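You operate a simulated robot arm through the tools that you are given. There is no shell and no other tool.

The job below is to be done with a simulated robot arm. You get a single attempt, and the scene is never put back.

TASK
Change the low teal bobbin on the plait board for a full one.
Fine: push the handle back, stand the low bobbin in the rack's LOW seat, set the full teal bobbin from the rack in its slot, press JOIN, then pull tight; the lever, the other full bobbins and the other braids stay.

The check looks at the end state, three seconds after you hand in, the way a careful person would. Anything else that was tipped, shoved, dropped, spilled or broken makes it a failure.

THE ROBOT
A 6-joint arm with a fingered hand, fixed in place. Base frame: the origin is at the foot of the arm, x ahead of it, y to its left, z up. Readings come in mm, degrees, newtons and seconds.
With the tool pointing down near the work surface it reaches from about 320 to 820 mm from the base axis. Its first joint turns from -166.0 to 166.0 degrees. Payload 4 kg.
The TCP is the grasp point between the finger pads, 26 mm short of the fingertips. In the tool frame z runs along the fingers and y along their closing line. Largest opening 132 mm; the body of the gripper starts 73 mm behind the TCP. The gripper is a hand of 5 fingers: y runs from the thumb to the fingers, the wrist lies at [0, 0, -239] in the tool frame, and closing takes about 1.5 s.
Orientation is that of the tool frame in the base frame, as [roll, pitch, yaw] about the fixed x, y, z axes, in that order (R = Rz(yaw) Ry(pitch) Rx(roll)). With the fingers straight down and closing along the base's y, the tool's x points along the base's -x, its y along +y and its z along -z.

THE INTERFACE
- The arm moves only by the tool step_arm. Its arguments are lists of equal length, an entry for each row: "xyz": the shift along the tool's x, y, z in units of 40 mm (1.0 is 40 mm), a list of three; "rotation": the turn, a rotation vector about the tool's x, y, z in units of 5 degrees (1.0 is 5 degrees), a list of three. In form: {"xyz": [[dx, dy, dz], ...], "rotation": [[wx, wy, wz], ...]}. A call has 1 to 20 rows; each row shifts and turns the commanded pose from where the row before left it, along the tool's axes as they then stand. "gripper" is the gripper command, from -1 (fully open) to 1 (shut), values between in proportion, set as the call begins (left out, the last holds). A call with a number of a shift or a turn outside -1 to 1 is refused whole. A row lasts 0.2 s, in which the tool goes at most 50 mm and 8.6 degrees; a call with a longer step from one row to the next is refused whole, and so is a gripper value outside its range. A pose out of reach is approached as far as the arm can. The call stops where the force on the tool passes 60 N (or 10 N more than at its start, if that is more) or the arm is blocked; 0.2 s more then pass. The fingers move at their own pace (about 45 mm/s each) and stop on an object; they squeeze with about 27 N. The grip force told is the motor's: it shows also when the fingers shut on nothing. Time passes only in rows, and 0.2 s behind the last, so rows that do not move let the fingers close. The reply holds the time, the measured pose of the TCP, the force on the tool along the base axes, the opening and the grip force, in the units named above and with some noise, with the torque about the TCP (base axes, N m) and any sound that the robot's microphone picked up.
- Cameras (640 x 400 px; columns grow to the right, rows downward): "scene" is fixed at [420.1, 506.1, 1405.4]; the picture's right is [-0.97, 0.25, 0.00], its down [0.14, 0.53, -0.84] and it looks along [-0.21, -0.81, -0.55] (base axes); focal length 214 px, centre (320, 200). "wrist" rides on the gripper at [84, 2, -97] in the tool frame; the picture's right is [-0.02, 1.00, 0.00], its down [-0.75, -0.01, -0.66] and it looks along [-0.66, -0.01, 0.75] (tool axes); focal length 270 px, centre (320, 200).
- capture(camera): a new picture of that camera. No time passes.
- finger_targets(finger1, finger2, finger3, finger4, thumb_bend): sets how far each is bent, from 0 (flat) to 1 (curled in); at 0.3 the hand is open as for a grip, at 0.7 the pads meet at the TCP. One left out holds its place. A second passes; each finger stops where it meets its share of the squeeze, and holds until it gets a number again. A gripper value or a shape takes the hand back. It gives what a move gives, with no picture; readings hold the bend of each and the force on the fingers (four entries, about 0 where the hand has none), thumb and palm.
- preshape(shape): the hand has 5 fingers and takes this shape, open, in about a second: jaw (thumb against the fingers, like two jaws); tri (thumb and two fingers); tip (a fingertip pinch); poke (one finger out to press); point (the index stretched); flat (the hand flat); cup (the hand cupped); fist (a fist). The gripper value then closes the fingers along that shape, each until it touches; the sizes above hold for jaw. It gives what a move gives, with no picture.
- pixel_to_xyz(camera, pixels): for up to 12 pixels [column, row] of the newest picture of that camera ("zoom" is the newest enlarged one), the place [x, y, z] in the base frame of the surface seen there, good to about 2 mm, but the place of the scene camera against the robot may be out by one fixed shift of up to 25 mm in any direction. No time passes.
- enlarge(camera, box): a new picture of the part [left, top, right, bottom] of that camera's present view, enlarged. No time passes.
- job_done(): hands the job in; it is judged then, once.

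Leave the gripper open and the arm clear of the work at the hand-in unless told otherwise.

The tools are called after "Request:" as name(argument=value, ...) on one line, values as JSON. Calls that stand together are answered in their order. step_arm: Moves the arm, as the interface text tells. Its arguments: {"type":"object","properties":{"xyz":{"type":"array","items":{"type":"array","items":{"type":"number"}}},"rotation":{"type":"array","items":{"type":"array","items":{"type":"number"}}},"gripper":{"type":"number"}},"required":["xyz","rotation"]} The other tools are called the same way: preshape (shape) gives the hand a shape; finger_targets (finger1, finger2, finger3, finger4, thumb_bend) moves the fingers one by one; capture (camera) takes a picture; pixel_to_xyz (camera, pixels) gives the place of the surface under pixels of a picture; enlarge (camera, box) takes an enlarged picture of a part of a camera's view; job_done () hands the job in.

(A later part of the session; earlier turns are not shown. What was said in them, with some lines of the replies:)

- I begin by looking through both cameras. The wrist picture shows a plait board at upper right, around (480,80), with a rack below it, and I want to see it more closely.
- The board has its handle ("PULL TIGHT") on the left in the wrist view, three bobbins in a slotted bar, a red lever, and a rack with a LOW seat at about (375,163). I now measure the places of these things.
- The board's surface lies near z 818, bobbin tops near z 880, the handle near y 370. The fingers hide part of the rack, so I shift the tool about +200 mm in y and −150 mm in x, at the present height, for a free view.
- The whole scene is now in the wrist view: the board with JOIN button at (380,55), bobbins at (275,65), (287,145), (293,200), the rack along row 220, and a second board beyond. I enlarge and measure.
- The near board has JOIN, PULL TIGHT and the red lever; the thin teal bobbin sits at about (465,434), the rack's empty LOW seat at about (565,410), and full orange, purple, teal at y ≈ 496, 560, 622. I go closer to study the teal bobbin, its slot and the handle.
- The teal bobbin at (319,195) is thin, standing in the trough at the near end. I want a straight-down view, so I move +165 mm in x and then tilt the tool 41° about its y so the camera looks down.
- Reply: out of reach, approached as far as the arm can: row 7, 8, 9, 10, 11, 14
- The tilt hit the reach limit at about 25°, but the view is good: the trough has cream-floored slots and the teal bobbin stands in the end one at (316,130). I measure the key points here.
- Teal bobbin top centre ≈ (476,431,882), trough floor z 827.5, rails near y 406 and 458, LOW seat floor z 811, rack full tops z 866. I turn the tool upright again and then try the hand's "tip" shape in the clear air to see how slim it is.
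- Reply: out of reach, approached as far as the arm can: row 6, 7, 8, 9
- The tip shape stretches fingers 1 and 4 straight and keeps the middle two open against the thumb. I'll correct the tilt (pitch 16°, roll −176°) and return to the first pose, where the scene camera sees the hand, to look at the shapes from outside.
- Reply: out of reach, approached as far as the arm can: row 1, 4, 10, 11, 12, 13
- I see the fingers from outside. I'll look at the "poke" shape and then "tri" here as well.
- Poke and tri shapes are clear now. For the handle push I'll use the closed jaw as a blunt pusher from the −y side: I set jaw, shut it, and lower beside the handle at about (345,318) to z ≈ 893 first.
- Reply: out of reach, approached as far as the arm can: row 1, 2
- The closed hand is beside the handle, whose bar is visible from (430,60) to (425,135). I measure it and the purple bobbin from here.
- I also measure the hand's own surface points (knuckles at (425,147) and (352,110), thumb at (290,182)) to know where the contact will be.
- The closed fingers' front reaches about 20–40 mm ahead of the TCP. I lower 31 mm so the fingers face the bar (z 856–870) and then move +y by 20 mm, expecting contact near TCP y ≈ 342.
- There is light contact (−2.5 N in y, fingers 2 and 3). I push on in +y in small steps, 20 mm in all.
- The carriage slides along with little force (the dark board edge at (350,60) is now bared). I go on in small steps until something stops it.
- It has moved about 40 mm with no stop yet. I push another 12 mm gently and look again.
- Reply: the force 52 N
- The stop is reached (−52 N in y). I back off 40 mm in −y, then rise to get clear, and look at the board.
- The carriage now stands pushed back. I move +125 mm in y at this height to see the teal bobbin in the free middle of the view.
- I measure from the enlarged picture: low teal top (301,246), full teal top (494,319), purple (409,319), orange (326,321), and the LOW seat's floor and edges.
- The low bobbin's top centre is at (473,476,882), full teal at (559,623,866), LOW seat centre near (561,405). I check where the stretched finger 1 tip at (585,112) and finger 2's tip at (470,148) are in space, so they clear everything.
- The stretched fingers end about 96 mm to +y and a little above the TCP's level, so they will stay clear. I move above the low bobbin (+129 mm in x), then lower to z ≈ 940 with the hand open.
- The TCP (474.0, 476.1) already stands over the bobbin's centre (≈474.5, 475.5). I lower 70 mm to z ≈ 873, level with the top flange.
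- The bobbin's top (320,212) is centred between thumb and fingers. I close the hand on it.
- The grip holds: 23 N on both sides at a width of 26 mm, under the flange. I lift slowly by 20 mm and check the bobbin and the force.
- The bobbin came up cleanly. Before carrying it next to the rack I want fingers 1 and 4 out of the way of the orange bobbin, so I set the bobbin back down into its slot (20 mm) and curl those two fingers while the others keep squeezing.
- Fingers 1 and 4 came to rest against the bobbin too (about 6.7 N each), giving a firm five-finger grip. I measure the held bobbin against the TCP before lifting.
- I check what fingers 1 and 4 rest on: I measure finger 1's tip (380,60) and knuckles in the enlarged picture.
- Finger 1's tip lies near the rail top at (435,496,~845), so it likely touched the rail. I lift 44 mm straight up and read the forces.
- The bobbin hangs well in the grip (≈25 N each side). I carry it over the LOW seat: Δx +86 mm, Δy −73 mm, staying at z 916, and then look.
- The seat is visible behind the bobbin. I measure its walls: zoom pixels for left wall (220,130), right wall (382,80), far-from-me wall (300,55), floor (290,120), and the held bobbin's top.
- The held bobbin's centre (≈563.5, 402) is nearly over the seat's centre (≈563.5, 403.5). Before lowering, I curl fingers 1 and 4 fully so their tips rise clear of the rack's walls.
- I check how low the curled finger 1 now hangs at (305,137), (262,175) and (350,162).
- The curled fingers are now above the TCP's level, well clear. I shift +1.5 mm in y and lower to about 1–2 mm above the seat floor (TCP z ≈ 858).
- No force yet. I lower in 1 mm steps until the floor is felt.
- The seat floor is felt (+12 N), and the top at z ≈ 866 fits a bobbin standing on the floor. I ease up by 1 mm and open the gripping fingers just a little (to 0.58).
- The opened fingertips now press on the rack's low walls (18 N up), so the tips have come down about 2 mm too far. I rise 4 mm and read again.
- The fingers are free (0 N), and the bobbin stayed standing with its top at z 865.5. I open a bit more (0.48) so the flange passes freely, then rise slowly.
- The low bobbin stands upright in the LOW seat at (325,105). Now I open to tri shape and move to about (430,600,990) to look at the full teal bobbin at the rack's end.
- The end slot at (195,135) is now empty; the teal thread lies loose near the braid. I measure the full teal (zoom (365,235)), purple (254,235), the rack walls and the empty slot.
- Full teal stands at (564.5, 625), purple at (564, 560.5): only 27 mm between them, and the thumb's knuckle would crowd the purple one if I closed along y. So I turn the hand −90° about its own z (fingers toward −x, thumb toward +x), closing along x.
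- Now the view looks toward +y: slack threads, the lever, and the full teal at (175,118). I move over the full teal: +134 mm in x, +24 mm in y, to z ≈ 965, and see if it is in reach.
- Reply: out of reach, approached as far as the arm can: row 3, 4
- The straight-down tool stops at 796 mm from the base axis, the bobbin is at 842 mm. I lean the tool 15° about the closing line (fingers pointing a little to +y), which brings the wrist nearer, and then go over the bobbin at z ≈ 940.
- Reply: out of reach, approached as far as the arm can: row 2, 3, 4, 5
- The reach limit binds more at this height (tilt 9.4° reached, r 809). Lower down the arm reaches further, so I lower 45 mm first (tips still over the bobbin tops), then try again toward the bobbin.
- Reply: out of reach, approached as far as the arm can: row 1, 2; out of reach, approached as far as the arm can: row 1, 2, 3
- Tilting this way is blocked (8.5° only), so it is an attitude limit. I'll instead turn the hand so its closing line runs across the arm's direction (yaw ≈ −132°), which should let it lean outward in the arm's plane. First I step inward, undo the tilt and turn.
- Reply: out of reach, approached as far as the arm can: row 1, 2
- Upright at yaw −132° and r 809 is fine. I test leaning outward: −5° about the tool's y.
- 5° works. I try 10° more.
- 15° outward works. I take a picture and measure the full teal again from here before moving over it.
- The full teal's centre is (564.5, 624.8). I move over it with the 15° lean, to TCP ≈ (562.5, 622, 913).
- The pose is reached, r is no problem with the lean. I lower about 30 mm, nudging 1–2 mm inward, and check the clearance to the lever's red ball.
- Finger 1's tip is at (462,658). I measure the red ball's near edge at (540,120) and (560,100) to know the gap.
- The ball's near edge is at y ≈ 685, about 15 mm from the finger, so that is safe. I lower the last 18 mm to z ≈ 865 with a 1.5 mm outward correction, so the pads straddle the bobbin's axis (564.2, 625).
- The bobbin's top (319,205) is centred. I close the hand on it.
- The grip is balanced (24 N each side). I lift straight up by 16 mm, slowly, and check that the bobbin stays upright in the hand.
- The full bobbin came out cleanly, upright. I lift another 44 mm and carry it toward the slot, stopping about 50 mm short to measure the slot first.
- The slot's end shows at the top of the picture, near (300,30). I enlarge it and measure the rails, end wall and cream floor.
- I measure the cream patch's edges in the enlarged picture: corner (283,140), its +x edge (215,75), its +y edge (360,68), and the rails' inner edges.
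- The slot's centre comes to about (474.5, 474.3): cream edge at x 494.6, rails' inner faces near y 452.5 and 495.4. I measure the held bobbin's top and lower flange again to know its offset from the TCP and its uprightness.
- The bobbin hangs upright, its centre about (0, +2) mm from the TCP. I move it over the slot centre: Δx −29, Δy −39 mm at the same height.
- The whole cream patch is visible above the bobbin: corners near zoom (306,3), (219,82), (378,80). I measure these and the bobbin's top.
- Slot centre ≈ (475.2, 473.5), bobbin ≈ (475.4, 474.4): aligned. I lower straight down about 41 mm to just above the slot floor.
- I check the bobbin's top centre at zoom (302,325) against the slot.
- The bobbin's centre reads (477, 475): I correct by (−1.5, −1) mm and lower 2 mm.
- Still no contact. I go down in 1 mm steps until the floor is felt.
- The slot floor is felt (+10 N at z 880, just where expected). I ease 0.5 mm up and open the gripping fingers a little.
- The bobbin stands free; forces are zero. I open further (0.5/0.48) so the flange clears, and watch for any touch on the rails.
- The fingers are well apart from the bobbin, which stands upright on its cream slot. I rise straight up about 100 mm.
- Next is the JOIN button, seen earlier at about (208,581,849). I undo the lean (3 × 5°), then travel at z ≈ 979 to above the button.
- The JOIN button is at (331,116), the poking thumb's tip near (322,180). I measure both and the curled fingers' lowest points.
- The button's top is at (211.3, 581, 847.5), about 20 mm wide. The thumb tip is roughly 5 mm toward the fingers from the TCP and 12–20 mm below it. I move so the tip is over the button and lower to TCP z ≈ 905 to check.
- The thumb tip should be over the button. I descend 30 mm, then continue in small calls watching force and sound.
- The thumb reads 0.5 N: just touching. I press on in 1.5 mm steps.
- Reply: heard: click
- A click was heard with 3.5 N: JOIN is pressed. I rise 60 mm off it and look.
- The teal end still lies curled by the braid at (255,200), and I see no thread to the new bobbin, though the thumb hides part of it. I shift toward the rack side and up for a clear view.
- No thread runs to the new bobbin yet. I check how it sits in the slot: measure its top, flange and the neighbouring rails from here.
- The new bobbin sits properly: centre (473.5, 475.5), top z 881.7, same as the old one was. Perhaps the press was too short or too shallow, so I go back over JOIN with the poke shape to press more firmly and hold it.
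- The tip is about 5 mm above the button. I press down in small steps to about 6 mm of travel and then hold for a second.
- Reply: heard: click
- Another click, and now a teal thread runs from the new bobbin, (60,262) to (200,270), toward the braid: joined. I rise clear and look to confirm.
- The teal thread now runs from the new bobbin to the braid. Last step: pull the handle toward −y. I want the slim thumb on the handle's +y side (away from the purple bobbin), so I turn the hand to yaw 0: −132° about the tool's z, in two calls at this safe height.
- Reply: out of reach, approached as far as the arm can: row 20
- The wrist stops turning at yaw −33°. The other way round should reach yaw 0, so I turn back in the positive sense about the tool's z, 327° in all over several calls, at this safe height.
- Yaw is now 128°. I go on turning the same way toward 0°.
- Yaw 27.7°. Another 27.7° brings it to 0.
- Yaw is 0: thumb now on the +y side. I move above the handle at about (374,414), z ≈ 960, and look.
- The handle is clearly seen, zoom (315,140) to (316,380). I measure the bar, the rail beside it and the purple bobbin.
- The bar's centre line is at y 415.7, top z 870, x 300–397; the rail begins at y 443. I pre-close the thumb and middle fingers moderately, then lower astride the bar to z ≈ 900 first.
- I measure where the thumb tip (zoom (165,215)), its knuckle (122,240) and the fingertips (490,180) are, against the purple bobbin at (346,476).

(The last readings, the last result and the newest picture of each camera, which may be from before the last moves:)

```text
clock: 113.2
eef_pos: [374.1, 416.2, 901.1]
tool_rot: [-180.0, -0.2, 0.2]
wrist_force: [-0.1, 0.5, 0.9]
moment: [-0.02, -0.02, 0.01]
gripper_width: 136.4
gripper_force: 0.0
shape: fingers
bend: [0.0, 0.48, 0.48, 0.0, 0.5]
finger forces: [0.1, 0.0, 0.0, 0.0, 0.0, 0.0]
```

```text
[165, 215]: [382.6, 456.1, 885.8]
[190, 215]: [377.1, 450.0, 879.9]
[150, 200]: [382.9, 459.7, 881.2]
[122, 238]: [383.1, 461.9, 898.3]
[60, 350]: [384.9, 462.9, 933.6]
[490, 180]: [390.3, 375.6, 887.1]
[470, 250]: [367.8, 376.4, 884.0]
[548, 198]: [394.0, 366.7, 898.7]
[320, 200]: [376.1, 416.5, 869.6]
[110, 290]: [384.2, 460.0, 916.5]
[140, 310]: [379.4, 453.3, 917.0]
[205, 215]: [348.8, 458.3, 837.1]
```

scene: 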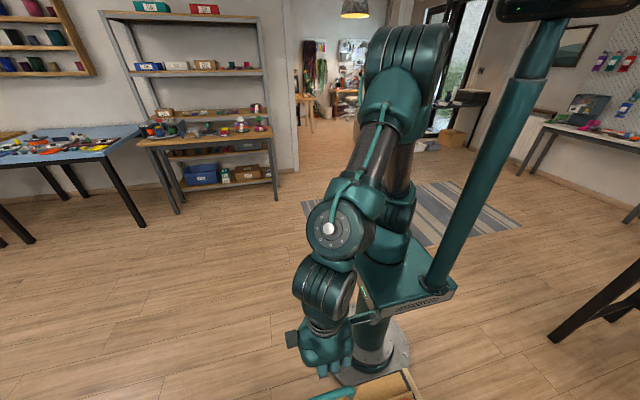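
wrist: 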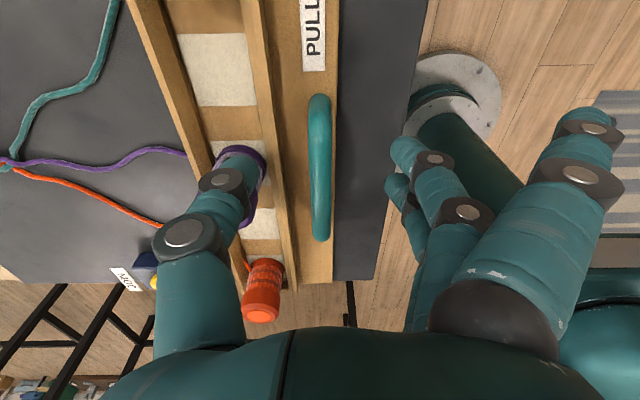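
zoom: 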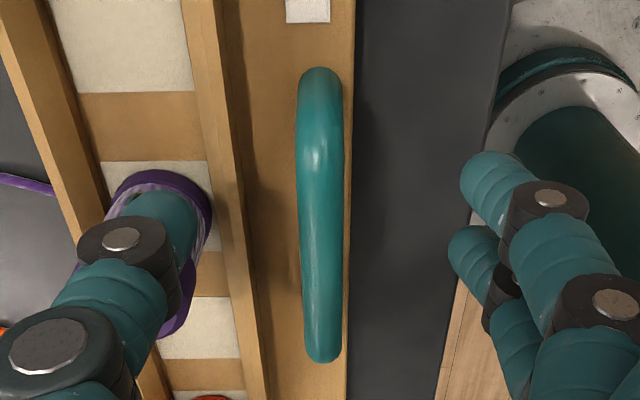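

The thumb's far side would pass only 2–3 mm from the purple bobbin, so I shift +8 mm in x and close the thumb slightly more (0.57) before lowering to z ≈ 877.

Request:
finger_targets(thumb_bend=0.57, finger2=0.52, finger3=0.52)

Request:
step_arm(xyz=[[0.2, 0, 0], [0, 0, 0.25], [0, 0, 0.2], [0, 0, 0.15], [0, 0, 0]], rotation=[[0, 0, 0], [0, 0, 0], [0, 0, 0], [0, 0, 0], [0, 0, 0]])

Request:
capture(camera="wrist")

Request:
enlarge(camera="wrist", box=[200, 60, 440, 260])

```text
clock: 114.2
eef_pos: [374.6, 416.0, 902.4]
tool_rot: [-180.0, -0.1, 0.2]
wrist_force: [-0.9, 1.0, 0.3]
moment: [0.01, -0.01, 0.01]
gripper_width: 126.7
gripper_force: 0.0
shape: fingers
bend: [0.0, 0.52, 0.52, 0.0, 0.56]
finger forces: [0.1, 0.0, 0.1, 0.0, 0.0, 0.1]
```

```text
clock: 115.4
eef_pos: [383.2, 415.4, 877.6]
tool_rot: [180.0, -0.2, 0.3]
wrist_force: [-0.3, 0.7, -0.4]
moment: [-0.02, 0.01, -0.01]
gripper_width: 126.3
gripper_force: 0.0
shape: fingers
bend: [0.0, 0.52, 0.52, 0.0, 0.56]
finger forces: [0.0, 0.0, 0.0, 0.1, 0.0, 0.0]
```

```text
taken
```

wrist: 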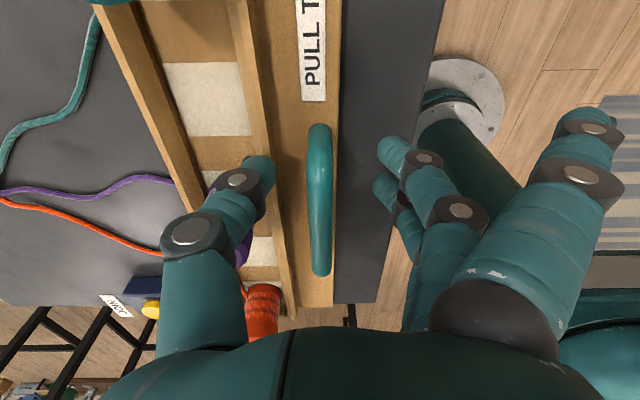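

```text
2.00 times, centred on (320, 160) of wrist
```

zoom: 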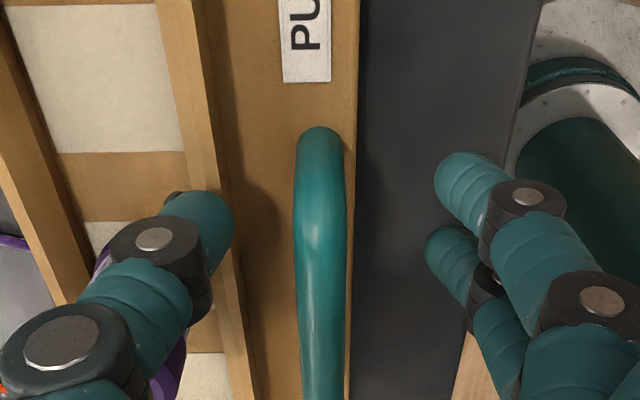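

Thumb and fingertips stand clear on both sides of the bar. I close thumb and middle fingers onto it.

Request:
finger_targets(finger2=0.75, finger3=0.75, thumb_bend=0.75)

Request:
capture(camera="wrist")

Request:
enlarge(camera="wrist", box=[200, 60, 440, 260])

```text
clock: 116.4
eef_pos: [382.9, 414.2, 877.5]
tool_rot: [179.8, -0.2, 0.1]
wrist_force: [1.7, -1.4, -11.4]
moment: [-0.01, -0.02, -0.01]
gripper_width: 107.6
gripper_force: 11.5
shape: fingers
bend: [0.0, 0.71, 0.7, 0.0, 0.68]
finger forces: [0.1, 5.5, 6.7, 0.1, 10.7, 0.1]
```

```text
taken
```

wrist: 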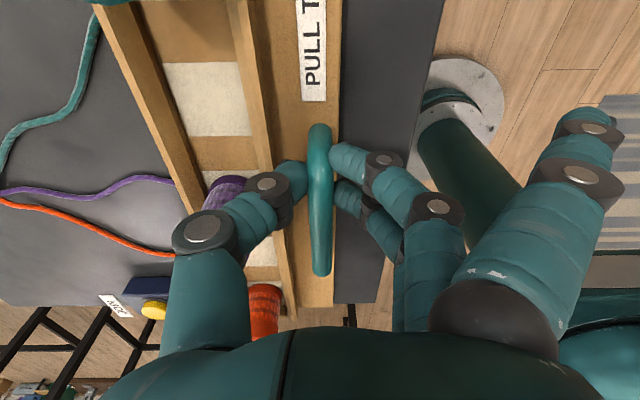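

```text
2.00 times, centred on (320, 160) of wrist
```

zoom: 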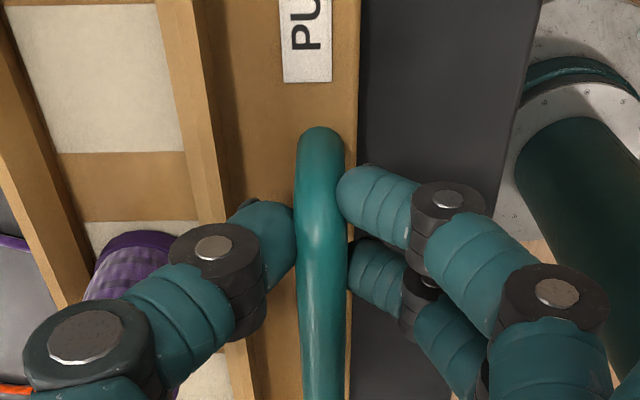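

The hand holds the bar from both sides (≈12 N against 11 N). I pull in −y (tool +y) in 4 mm steps, 20 mm first.

Request:
step_arm(xyz=[[0, 0.1, 0.02], [0, 0.1, 0], [0, 0.1, 0], [0, 0.1, 0], [0, 0.1, 0], [0, 0, 0]], rotation=[[0, 0, 0], [0, 0, 0], [0, 0, 0], [0, 0, 0], [0, 0, 0], [0, 0, 0]])

Request:
capture(camera="wrist")

```text
clock: 117.8
eef_pos: [382.5, 395.2, 876.8]
tool_rot: [179.9, -0.2, 0.2]
wrist_force: [-0.2, 1.5, -5.5]
moment: [-0.01, -0.03, 0.01]
gripper_width: 109.1
gripper_force: 10.9
shape: fingers
bend: [0.0, 0.72, 0.71, 0.0, 0.68]
finger forces: [0.1, 5.3, 5.2, 0.0, 11.7, 0.0]
```

```text
taken
```

wrist: 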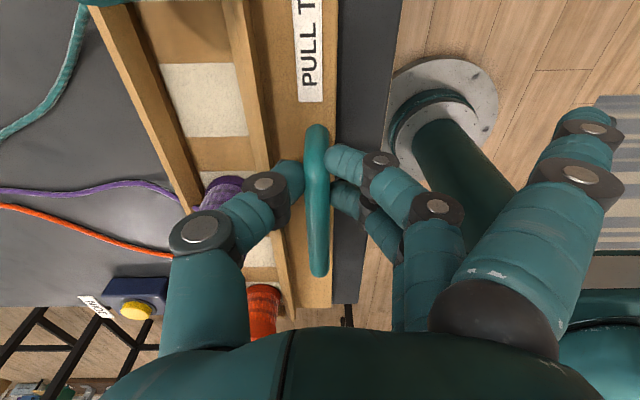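

The carriage follows with about 1.5 N, threads straightening. I pull 16 mm more.

Request:
step_arm(xyz=[[0, 0.1, 0], [0, 0.1, 0], [0, 0.1, 0], [0, 0.1, 0], [0, 0, 0]], rotation=[[0, 0, 0], [0, 0, 0], [0, 0, 0], [0, 0, 0], [0, 0, 0]])

Request:
capture(camera="wrist")

```text
clock: 119.0
eef_pos: [383.8, 380.0, 875.8]
tool_rot: [-179.9, -0.2, 0.1]
wrist_force: [-1.5, 1.2, -6.0]
moment: [0.02, -0.03, 0.02]
gripper_width: 109.2
gripper_force: 11.0
shape: fingers
bend: [0.0, 0.72, 0.71, 0.0, 0.68]
finger forces: [0.0, 5.2, 5.5, 0.0, 11.6, 0.0]
```

```text
taken
```

wrist: 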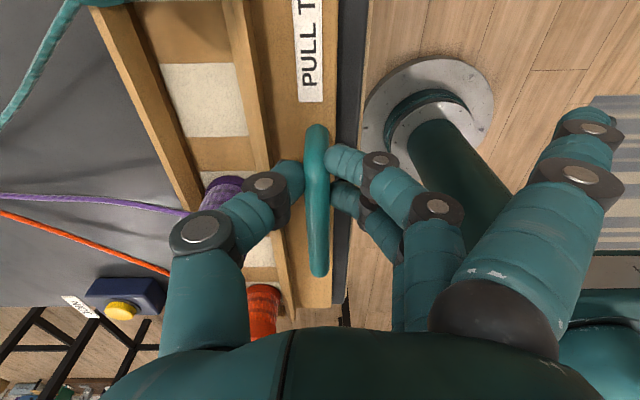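

Almost straight. I pull in 2 mm steps now, 8 mm more, watching the force.

Request:
step_arm(xyz=[[0, 0.05, 0], [0, 0.05, 0], [0, 0.05, 0], [0, 0.05, 0], [0, 0, 0]], rotation=[[0, 0, 0], [0, 0, 0], [0, 0, 0], [0, 0, 0], [0, 0, 0]])

Request:
capture(camera="wrist")

```text
clock: 120.2
eef_pos: [382.0, 372.0, 877.8]
tool_rot: [180.0, -0.1, 0.2]
wrist_force: [-1.9, 0.4, -5.3]
moment: [0.0, -0.04, 0.01]
gripper_width: 109.2
gripper_force: 11.6
shape: fingers
bend: [0.0, 0.72, 0.71, 0.0, 0.68]
finger forces: [0.0, 6.0, 5.9, 0.0, 11.2, 0.0]
```

```text
taken
```

wrist: 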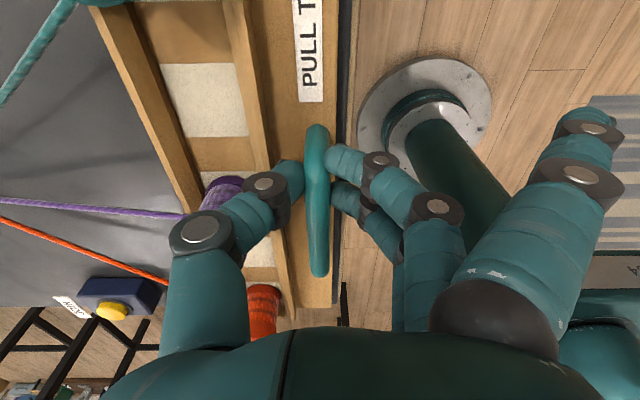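

No stop yet at TCP y 372. I go on 1 mm at a time.

Request:
step_arm(xyz=[[0, 0.03, 0], [0, 0.03, 0], [0, 0.03, 0], [0, 0, 0]], rotation=[[0, 0, 0], [0, 0, 0], [0, 0, 0], [0, 0, 0]])

Request:
capture(camera="wrist")

```text
clock: 121.2
eef_pos: [383.0, 369.7, 877.4]
tool_rot: [-180.0, -0.3, 0.2]
wrist_force: [-2.2, 6.7, -4.6]
moment: [0.09, 0.0, 0.04]
gripper_width: 109.4
gripper_force: 11.7
shape: fingers
bend: [0.0, 0.73, 0.71, 0.0, 0.68]
finger forces: [0.0, 4.3, 4.6, 0.0, 14.6, 0.0]
```

```text
taken
```

wrist: 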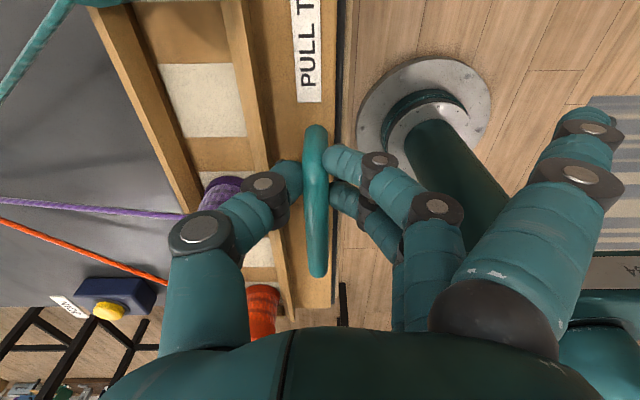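

The resistance rose to 6.7 N: the tight stop is being felt. One more 1 mm step to confirm it.

Request:
step_arm(xyz=[[0, 0.03, 0], [0, 0.02, 0], [0, 0, 0]], rotation=[[0, 0, 0], [0, 0, 0], [0, 0, 0]])

```text
clock: 122.0
eef_pos: [382.9, 367.5, 877.3]
tool_rot: [-180.0, -0.2, 0.2]
wrist_force: [-1.6, 11.1, -2.9]
moment: [0.18, -0.01, 0.08]
gripper_width: 111.4
gripper_force: 11.9
shape: fingers
bend: [0.0, 0.73, 0.71, 0.0, 0.68]
finger forces: [0.0, 3.2, 3.5, 0.0, 16.7, 0.0]
```

That is the stop (11 N). I release so as not to push the bar back: first the fingers on the −y side open, then the thumb.

Request:
finger_targets(finger2=0.5, finger3=0.5)

Request:
finger_targets(thumb_bend=0.57)

Request:
capture(camera="wrist")

Request:
enlarge(camera="wrist", box=[200, 60, 440, 260])

```text
clock: 123.0
eef_pos: [382.5, 366.3, 876.5]
tool_rot: [180.0, -0.3, 0.1]
wrist_force: [-1.3, 15.9, 0.5]
moment: [0.3, 0.04, 0.02]
gripper_width: 111.4
gripper_force: 8.0
shape: fingers
bend: [0.0, 0.5, 0.5, 0.0, 0.68]
finger forces: [0.0, 0.0, 0.1, 0.0, 15.7, 0.1]
```

```text
clock: 124.0
eef_pos: [382.8, 366.5, 878.2]
tool_rot: [180.0, -0.3, 0.2]
wrist_force: [-0.6, 1.1, 0.3]
moment: [-0.02, -0.03, 0.01]
gripper_width: 125.4
gripper_force: 0.1
shape: fingers
bend: [0.0, 0.5, 0.5, 0.0, 0.56]
finger forces: [0.1, 0.1, 0.1, 0.0, 0.0, 0.0]
```

```text
taken
```

wrist: 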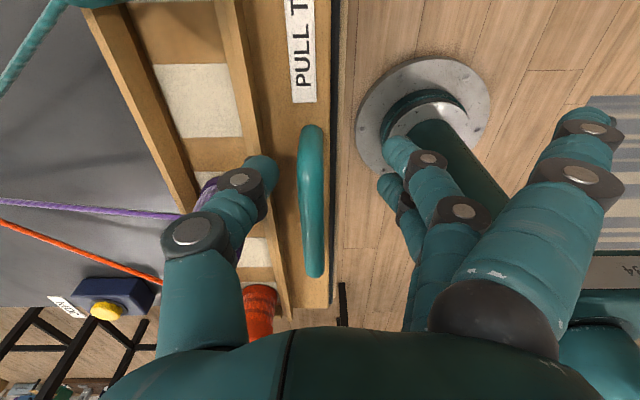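

```text
2.00 times, centred on (320, 160) of wrist
```

zoom: 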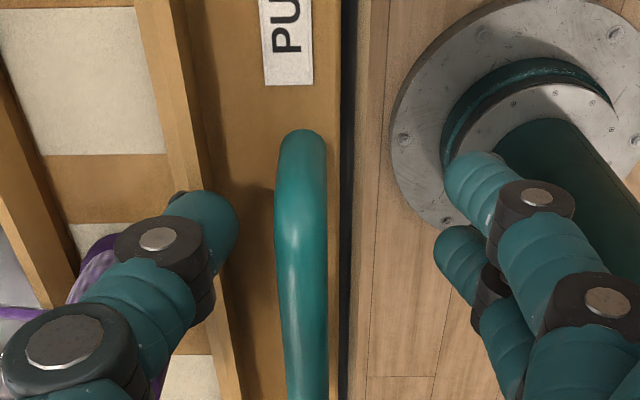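

Both sides are free of the bar. I rise straight up, slowly at first, to about z 1040.

Request:
step_arm(xyz=[[0, 0, -0.2], [0, 0, -0.4], [0, 0, -0.8], [0, 0, -0.9], [0, 0, -0.9], [0, 0, -0.9], [0, 0, 0]], rotation=[[0, 0, 0], [0, 0, 0], [0, 0, 0], [0, 0, 0], [0, 0, 0], [0, 0, 0], [0, 0, 0]])

Request:
preshape(shape="jaw")

Request:
capture(camera="wrist")

```text
clock: 125.6
eef_pos: [382.9, 367.0, 1042.4]
tool_rot: [180.0, -0.2, 0.3]
wrist_force: [0.3, 0.5, 0.2]
moment: [0.02, 0.01, 0.01]
gripper_width: 125.5
gripper_force: 0.1
shape: fingers
bend: [0.0, 0.5, 0.5, 0.0, 0.56]
finger forces: [0.0, 0.0, 0.0, 0.0, 0.0, 0.0]
```

```text
clock: 126.5
eef_pos: [381.6, 366.6, 1040.5]
tool_rot: [-180.0, -0.2, 0.1]
wrist_force: [-0.6, 0.5, -0.2]
moment: [0.0, -0.02, 0.01]
gripper_width: 131.8
gripper_force: 0.0
shape: jaw
bend: [0.3, 0.3, 0.3, 0.3, 0.3]
finger forces: [0.0, 0.0, 0.0, 0.0, 0.1, 0.1]
```

```text
taken
```

wrist: 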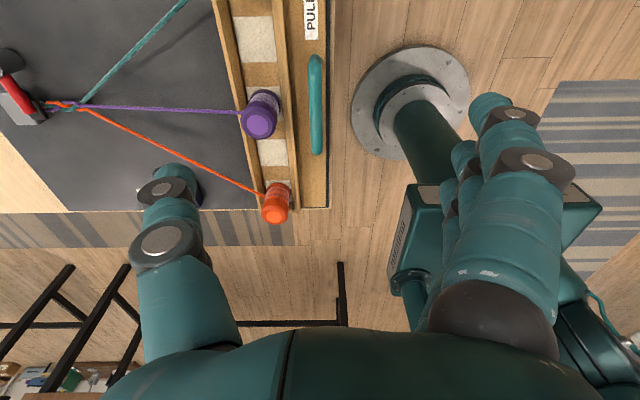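

All three threads are straight. I move to x ≈ 510, y ≈ 440, z ≈ 1110 to inspect the whole board and rack from here.

Request:
step_arm(xyz=[[0.65, -0.37, -0.35], [0.65, -0.37, -0.35], [0.65, -0.37, -0.35], [0.65, -0.37, -0.35], [0.65, -0.37, -0.35], [0, 0, 0]], rotation=[[0, 0, 0], [0, 0, 0], [0, 0, 0], [0, 0, 0], [0, 0, 0], [0, 0, 0]])

Request:
capture(camera="wrist")

Request:
enlarge(camera="wrist", box=[60, 0, 440, 220])

```text
clock: 127.9
eef_pos: [512.3, 442.0, 1112.4]
tool_rot: [-180.0, -0.2, 0.1]
wrist_force: [0.8, 0.1, -0.6]
moment: [-0.02, 0.0, -0.01]
gripper_width: 131.9
gripper_force: 0.0
shape: jaw
bend: [0.3, 0.3, 0.3, 0.3, 0.3]
finger forces: [0.1, 0.0, 0.0, 0.0, 0.1, 0.0]
```

```text
taken
```

wrist: 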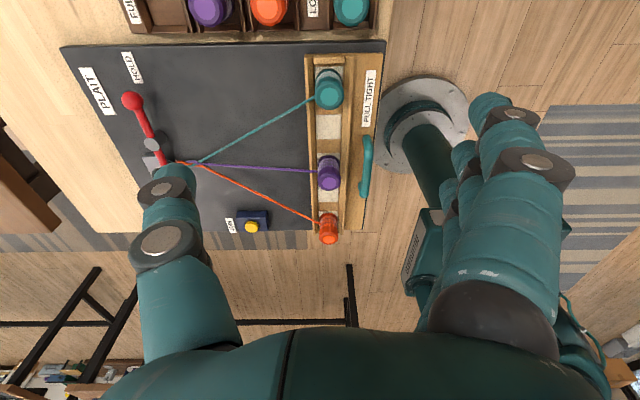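

```text
1.68 times, centred on (250, 110) of wrist
```

zoom: 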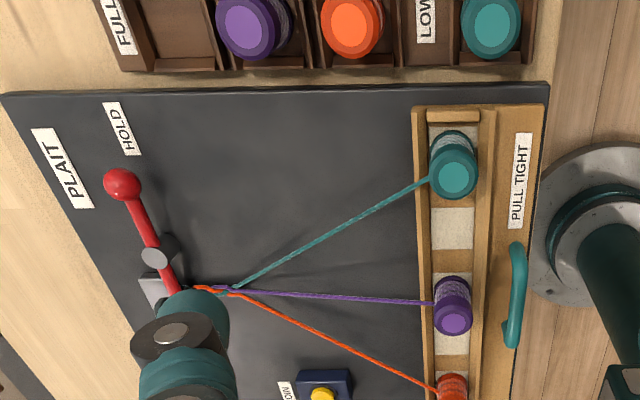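

Everything looks right: teal joined and straight, lever unmoved. I measure the bobbins, handle and LOW bobbin to compare with the start (bobbins y ≈ 432, handle y ≈ 371).

Request:
pixel_to_xyz(camera="zoom", pixels=[[454, 176], [453, 320], [518, 290], [497, 200], [491, 22], [350, 30], [248, 28], [120, 185], [535, 200], [545, 200], [170, 275], [320, 395]])

Request:
enlarge(camera="wrist", box=[280, 30, 400, 250])

```text
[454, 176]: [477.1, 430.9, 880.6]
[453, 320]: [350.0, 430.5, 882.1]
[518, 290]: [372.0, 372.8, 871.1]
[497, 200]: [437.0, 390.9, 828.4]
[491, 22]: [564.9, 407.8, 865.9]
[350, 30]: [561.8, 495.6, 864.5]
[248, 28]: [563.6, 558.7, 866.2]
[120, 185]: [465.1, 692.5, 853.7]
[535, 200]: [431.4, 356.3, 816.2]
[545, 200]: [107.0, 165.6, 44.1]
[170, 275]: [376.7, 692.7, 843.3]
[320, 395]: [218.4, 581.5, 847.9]
```

```text
1.82 times, centred on (340, 140) of wrist
```

zoom: 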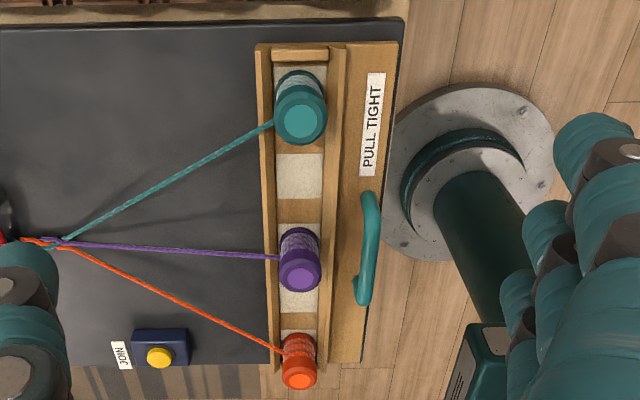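

The carriage is back where it was tight at the start (bobbins y ≈ 431, handle y 372), and the low bobbin stands in the LOW seat. I withdraw the open hand up and away to about (335,292,1180).

Request:
step_arm(xyz=[[-0.636, 0.536, -0.257], [-0.636, 0.536, -0.257], [-0.636, 0.536, -0.257], [-0.636, 0.536, -0.257], [-0.636, 0.536, -0.257], [-0.636, 0.536, -0.257], [-0.636, 0.536, -0.257], [0, 0, 0]], rotation=[[0, 0, 0], [0, 0, 0], [0, 0, 0], [0, 0, 0], [0, 0, 0], [0, 0, 0], [0, 0, 0], [0, 0, 0]], gripper=-1)

Request:
capture(camera="wrist")

Request:
capture(camera="scene")

```text
clock: 129.7
eef_pos: [333.3, 291.4, 1182.5]
tool_rot: [180.0, -0.2, 0.2]
wrist_force: [-0.6, 1.0, -0.5]
moment: [-0.01, 0.02, 0.03]
gripper_width: 132.1
gripper_force: 0.1
shape: jaw
bend: [0.3, 0.3, 0.3, 0.3, 0.3]
finger forces: [0.1, 0.1, 0.0, 0.1, 0.0, 0.1]
```

```text
taken
```

wrist: 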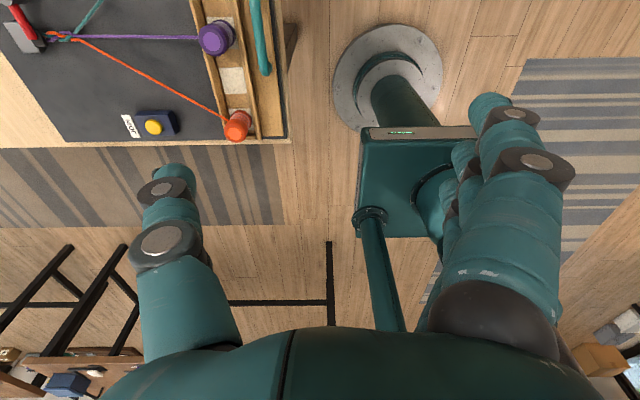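

```text
taken
```

scene: 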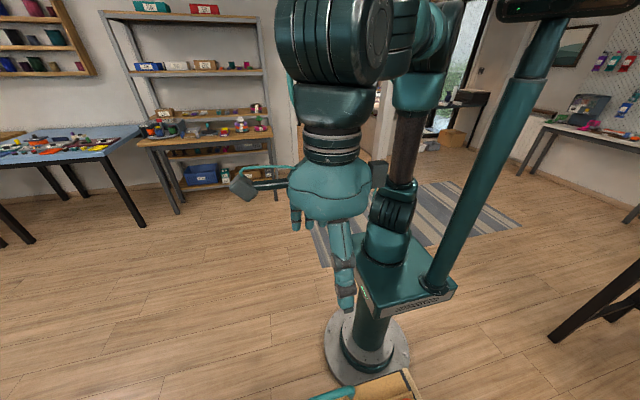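

The hand is open and the arm clear. The threads are taut, the full teal bobbin is joined in its slot, and the low one stands in the LOW seat. The lever and the other bobbins are where they were. I hand the job in.

Request:
job_done()

```text
The job is handed in.
```

The low teal bobbin on the plait board is swapped for the full one, and the job is handed in. I don't have the result of the check.

- **Handle back:** I pushed it about 43 mm to its stop.
- **Low bobbin:** it stands upright in the rack's LOW seat.
- **Full teal bobbin:** it sits in the same slot, with its top at the same height the old one had.
- **JOIN:** I pressed it twice. The first press clicked but no thread appeared. The second, firmer press clicked and the teal thread ran to the new bobbin.
- **Pull tight:** I pulled the handle to its stop. All three threads look straight, and the bobbins and handle measure back at their starting positions.

While I set the low bobbin down, the opening fingertips pressed on the rack's low walls with about 18 N before I backed off. While I held it in its slot, two curled fingers also pressed on the trough with about 7 N each. Neither seemed to move anything.

The red lever and the orange and purple bobbins measure where they did at the start. I did not touch the second board, but I did not re-measure it at the end. The hand is open and the arm is clear of the work.
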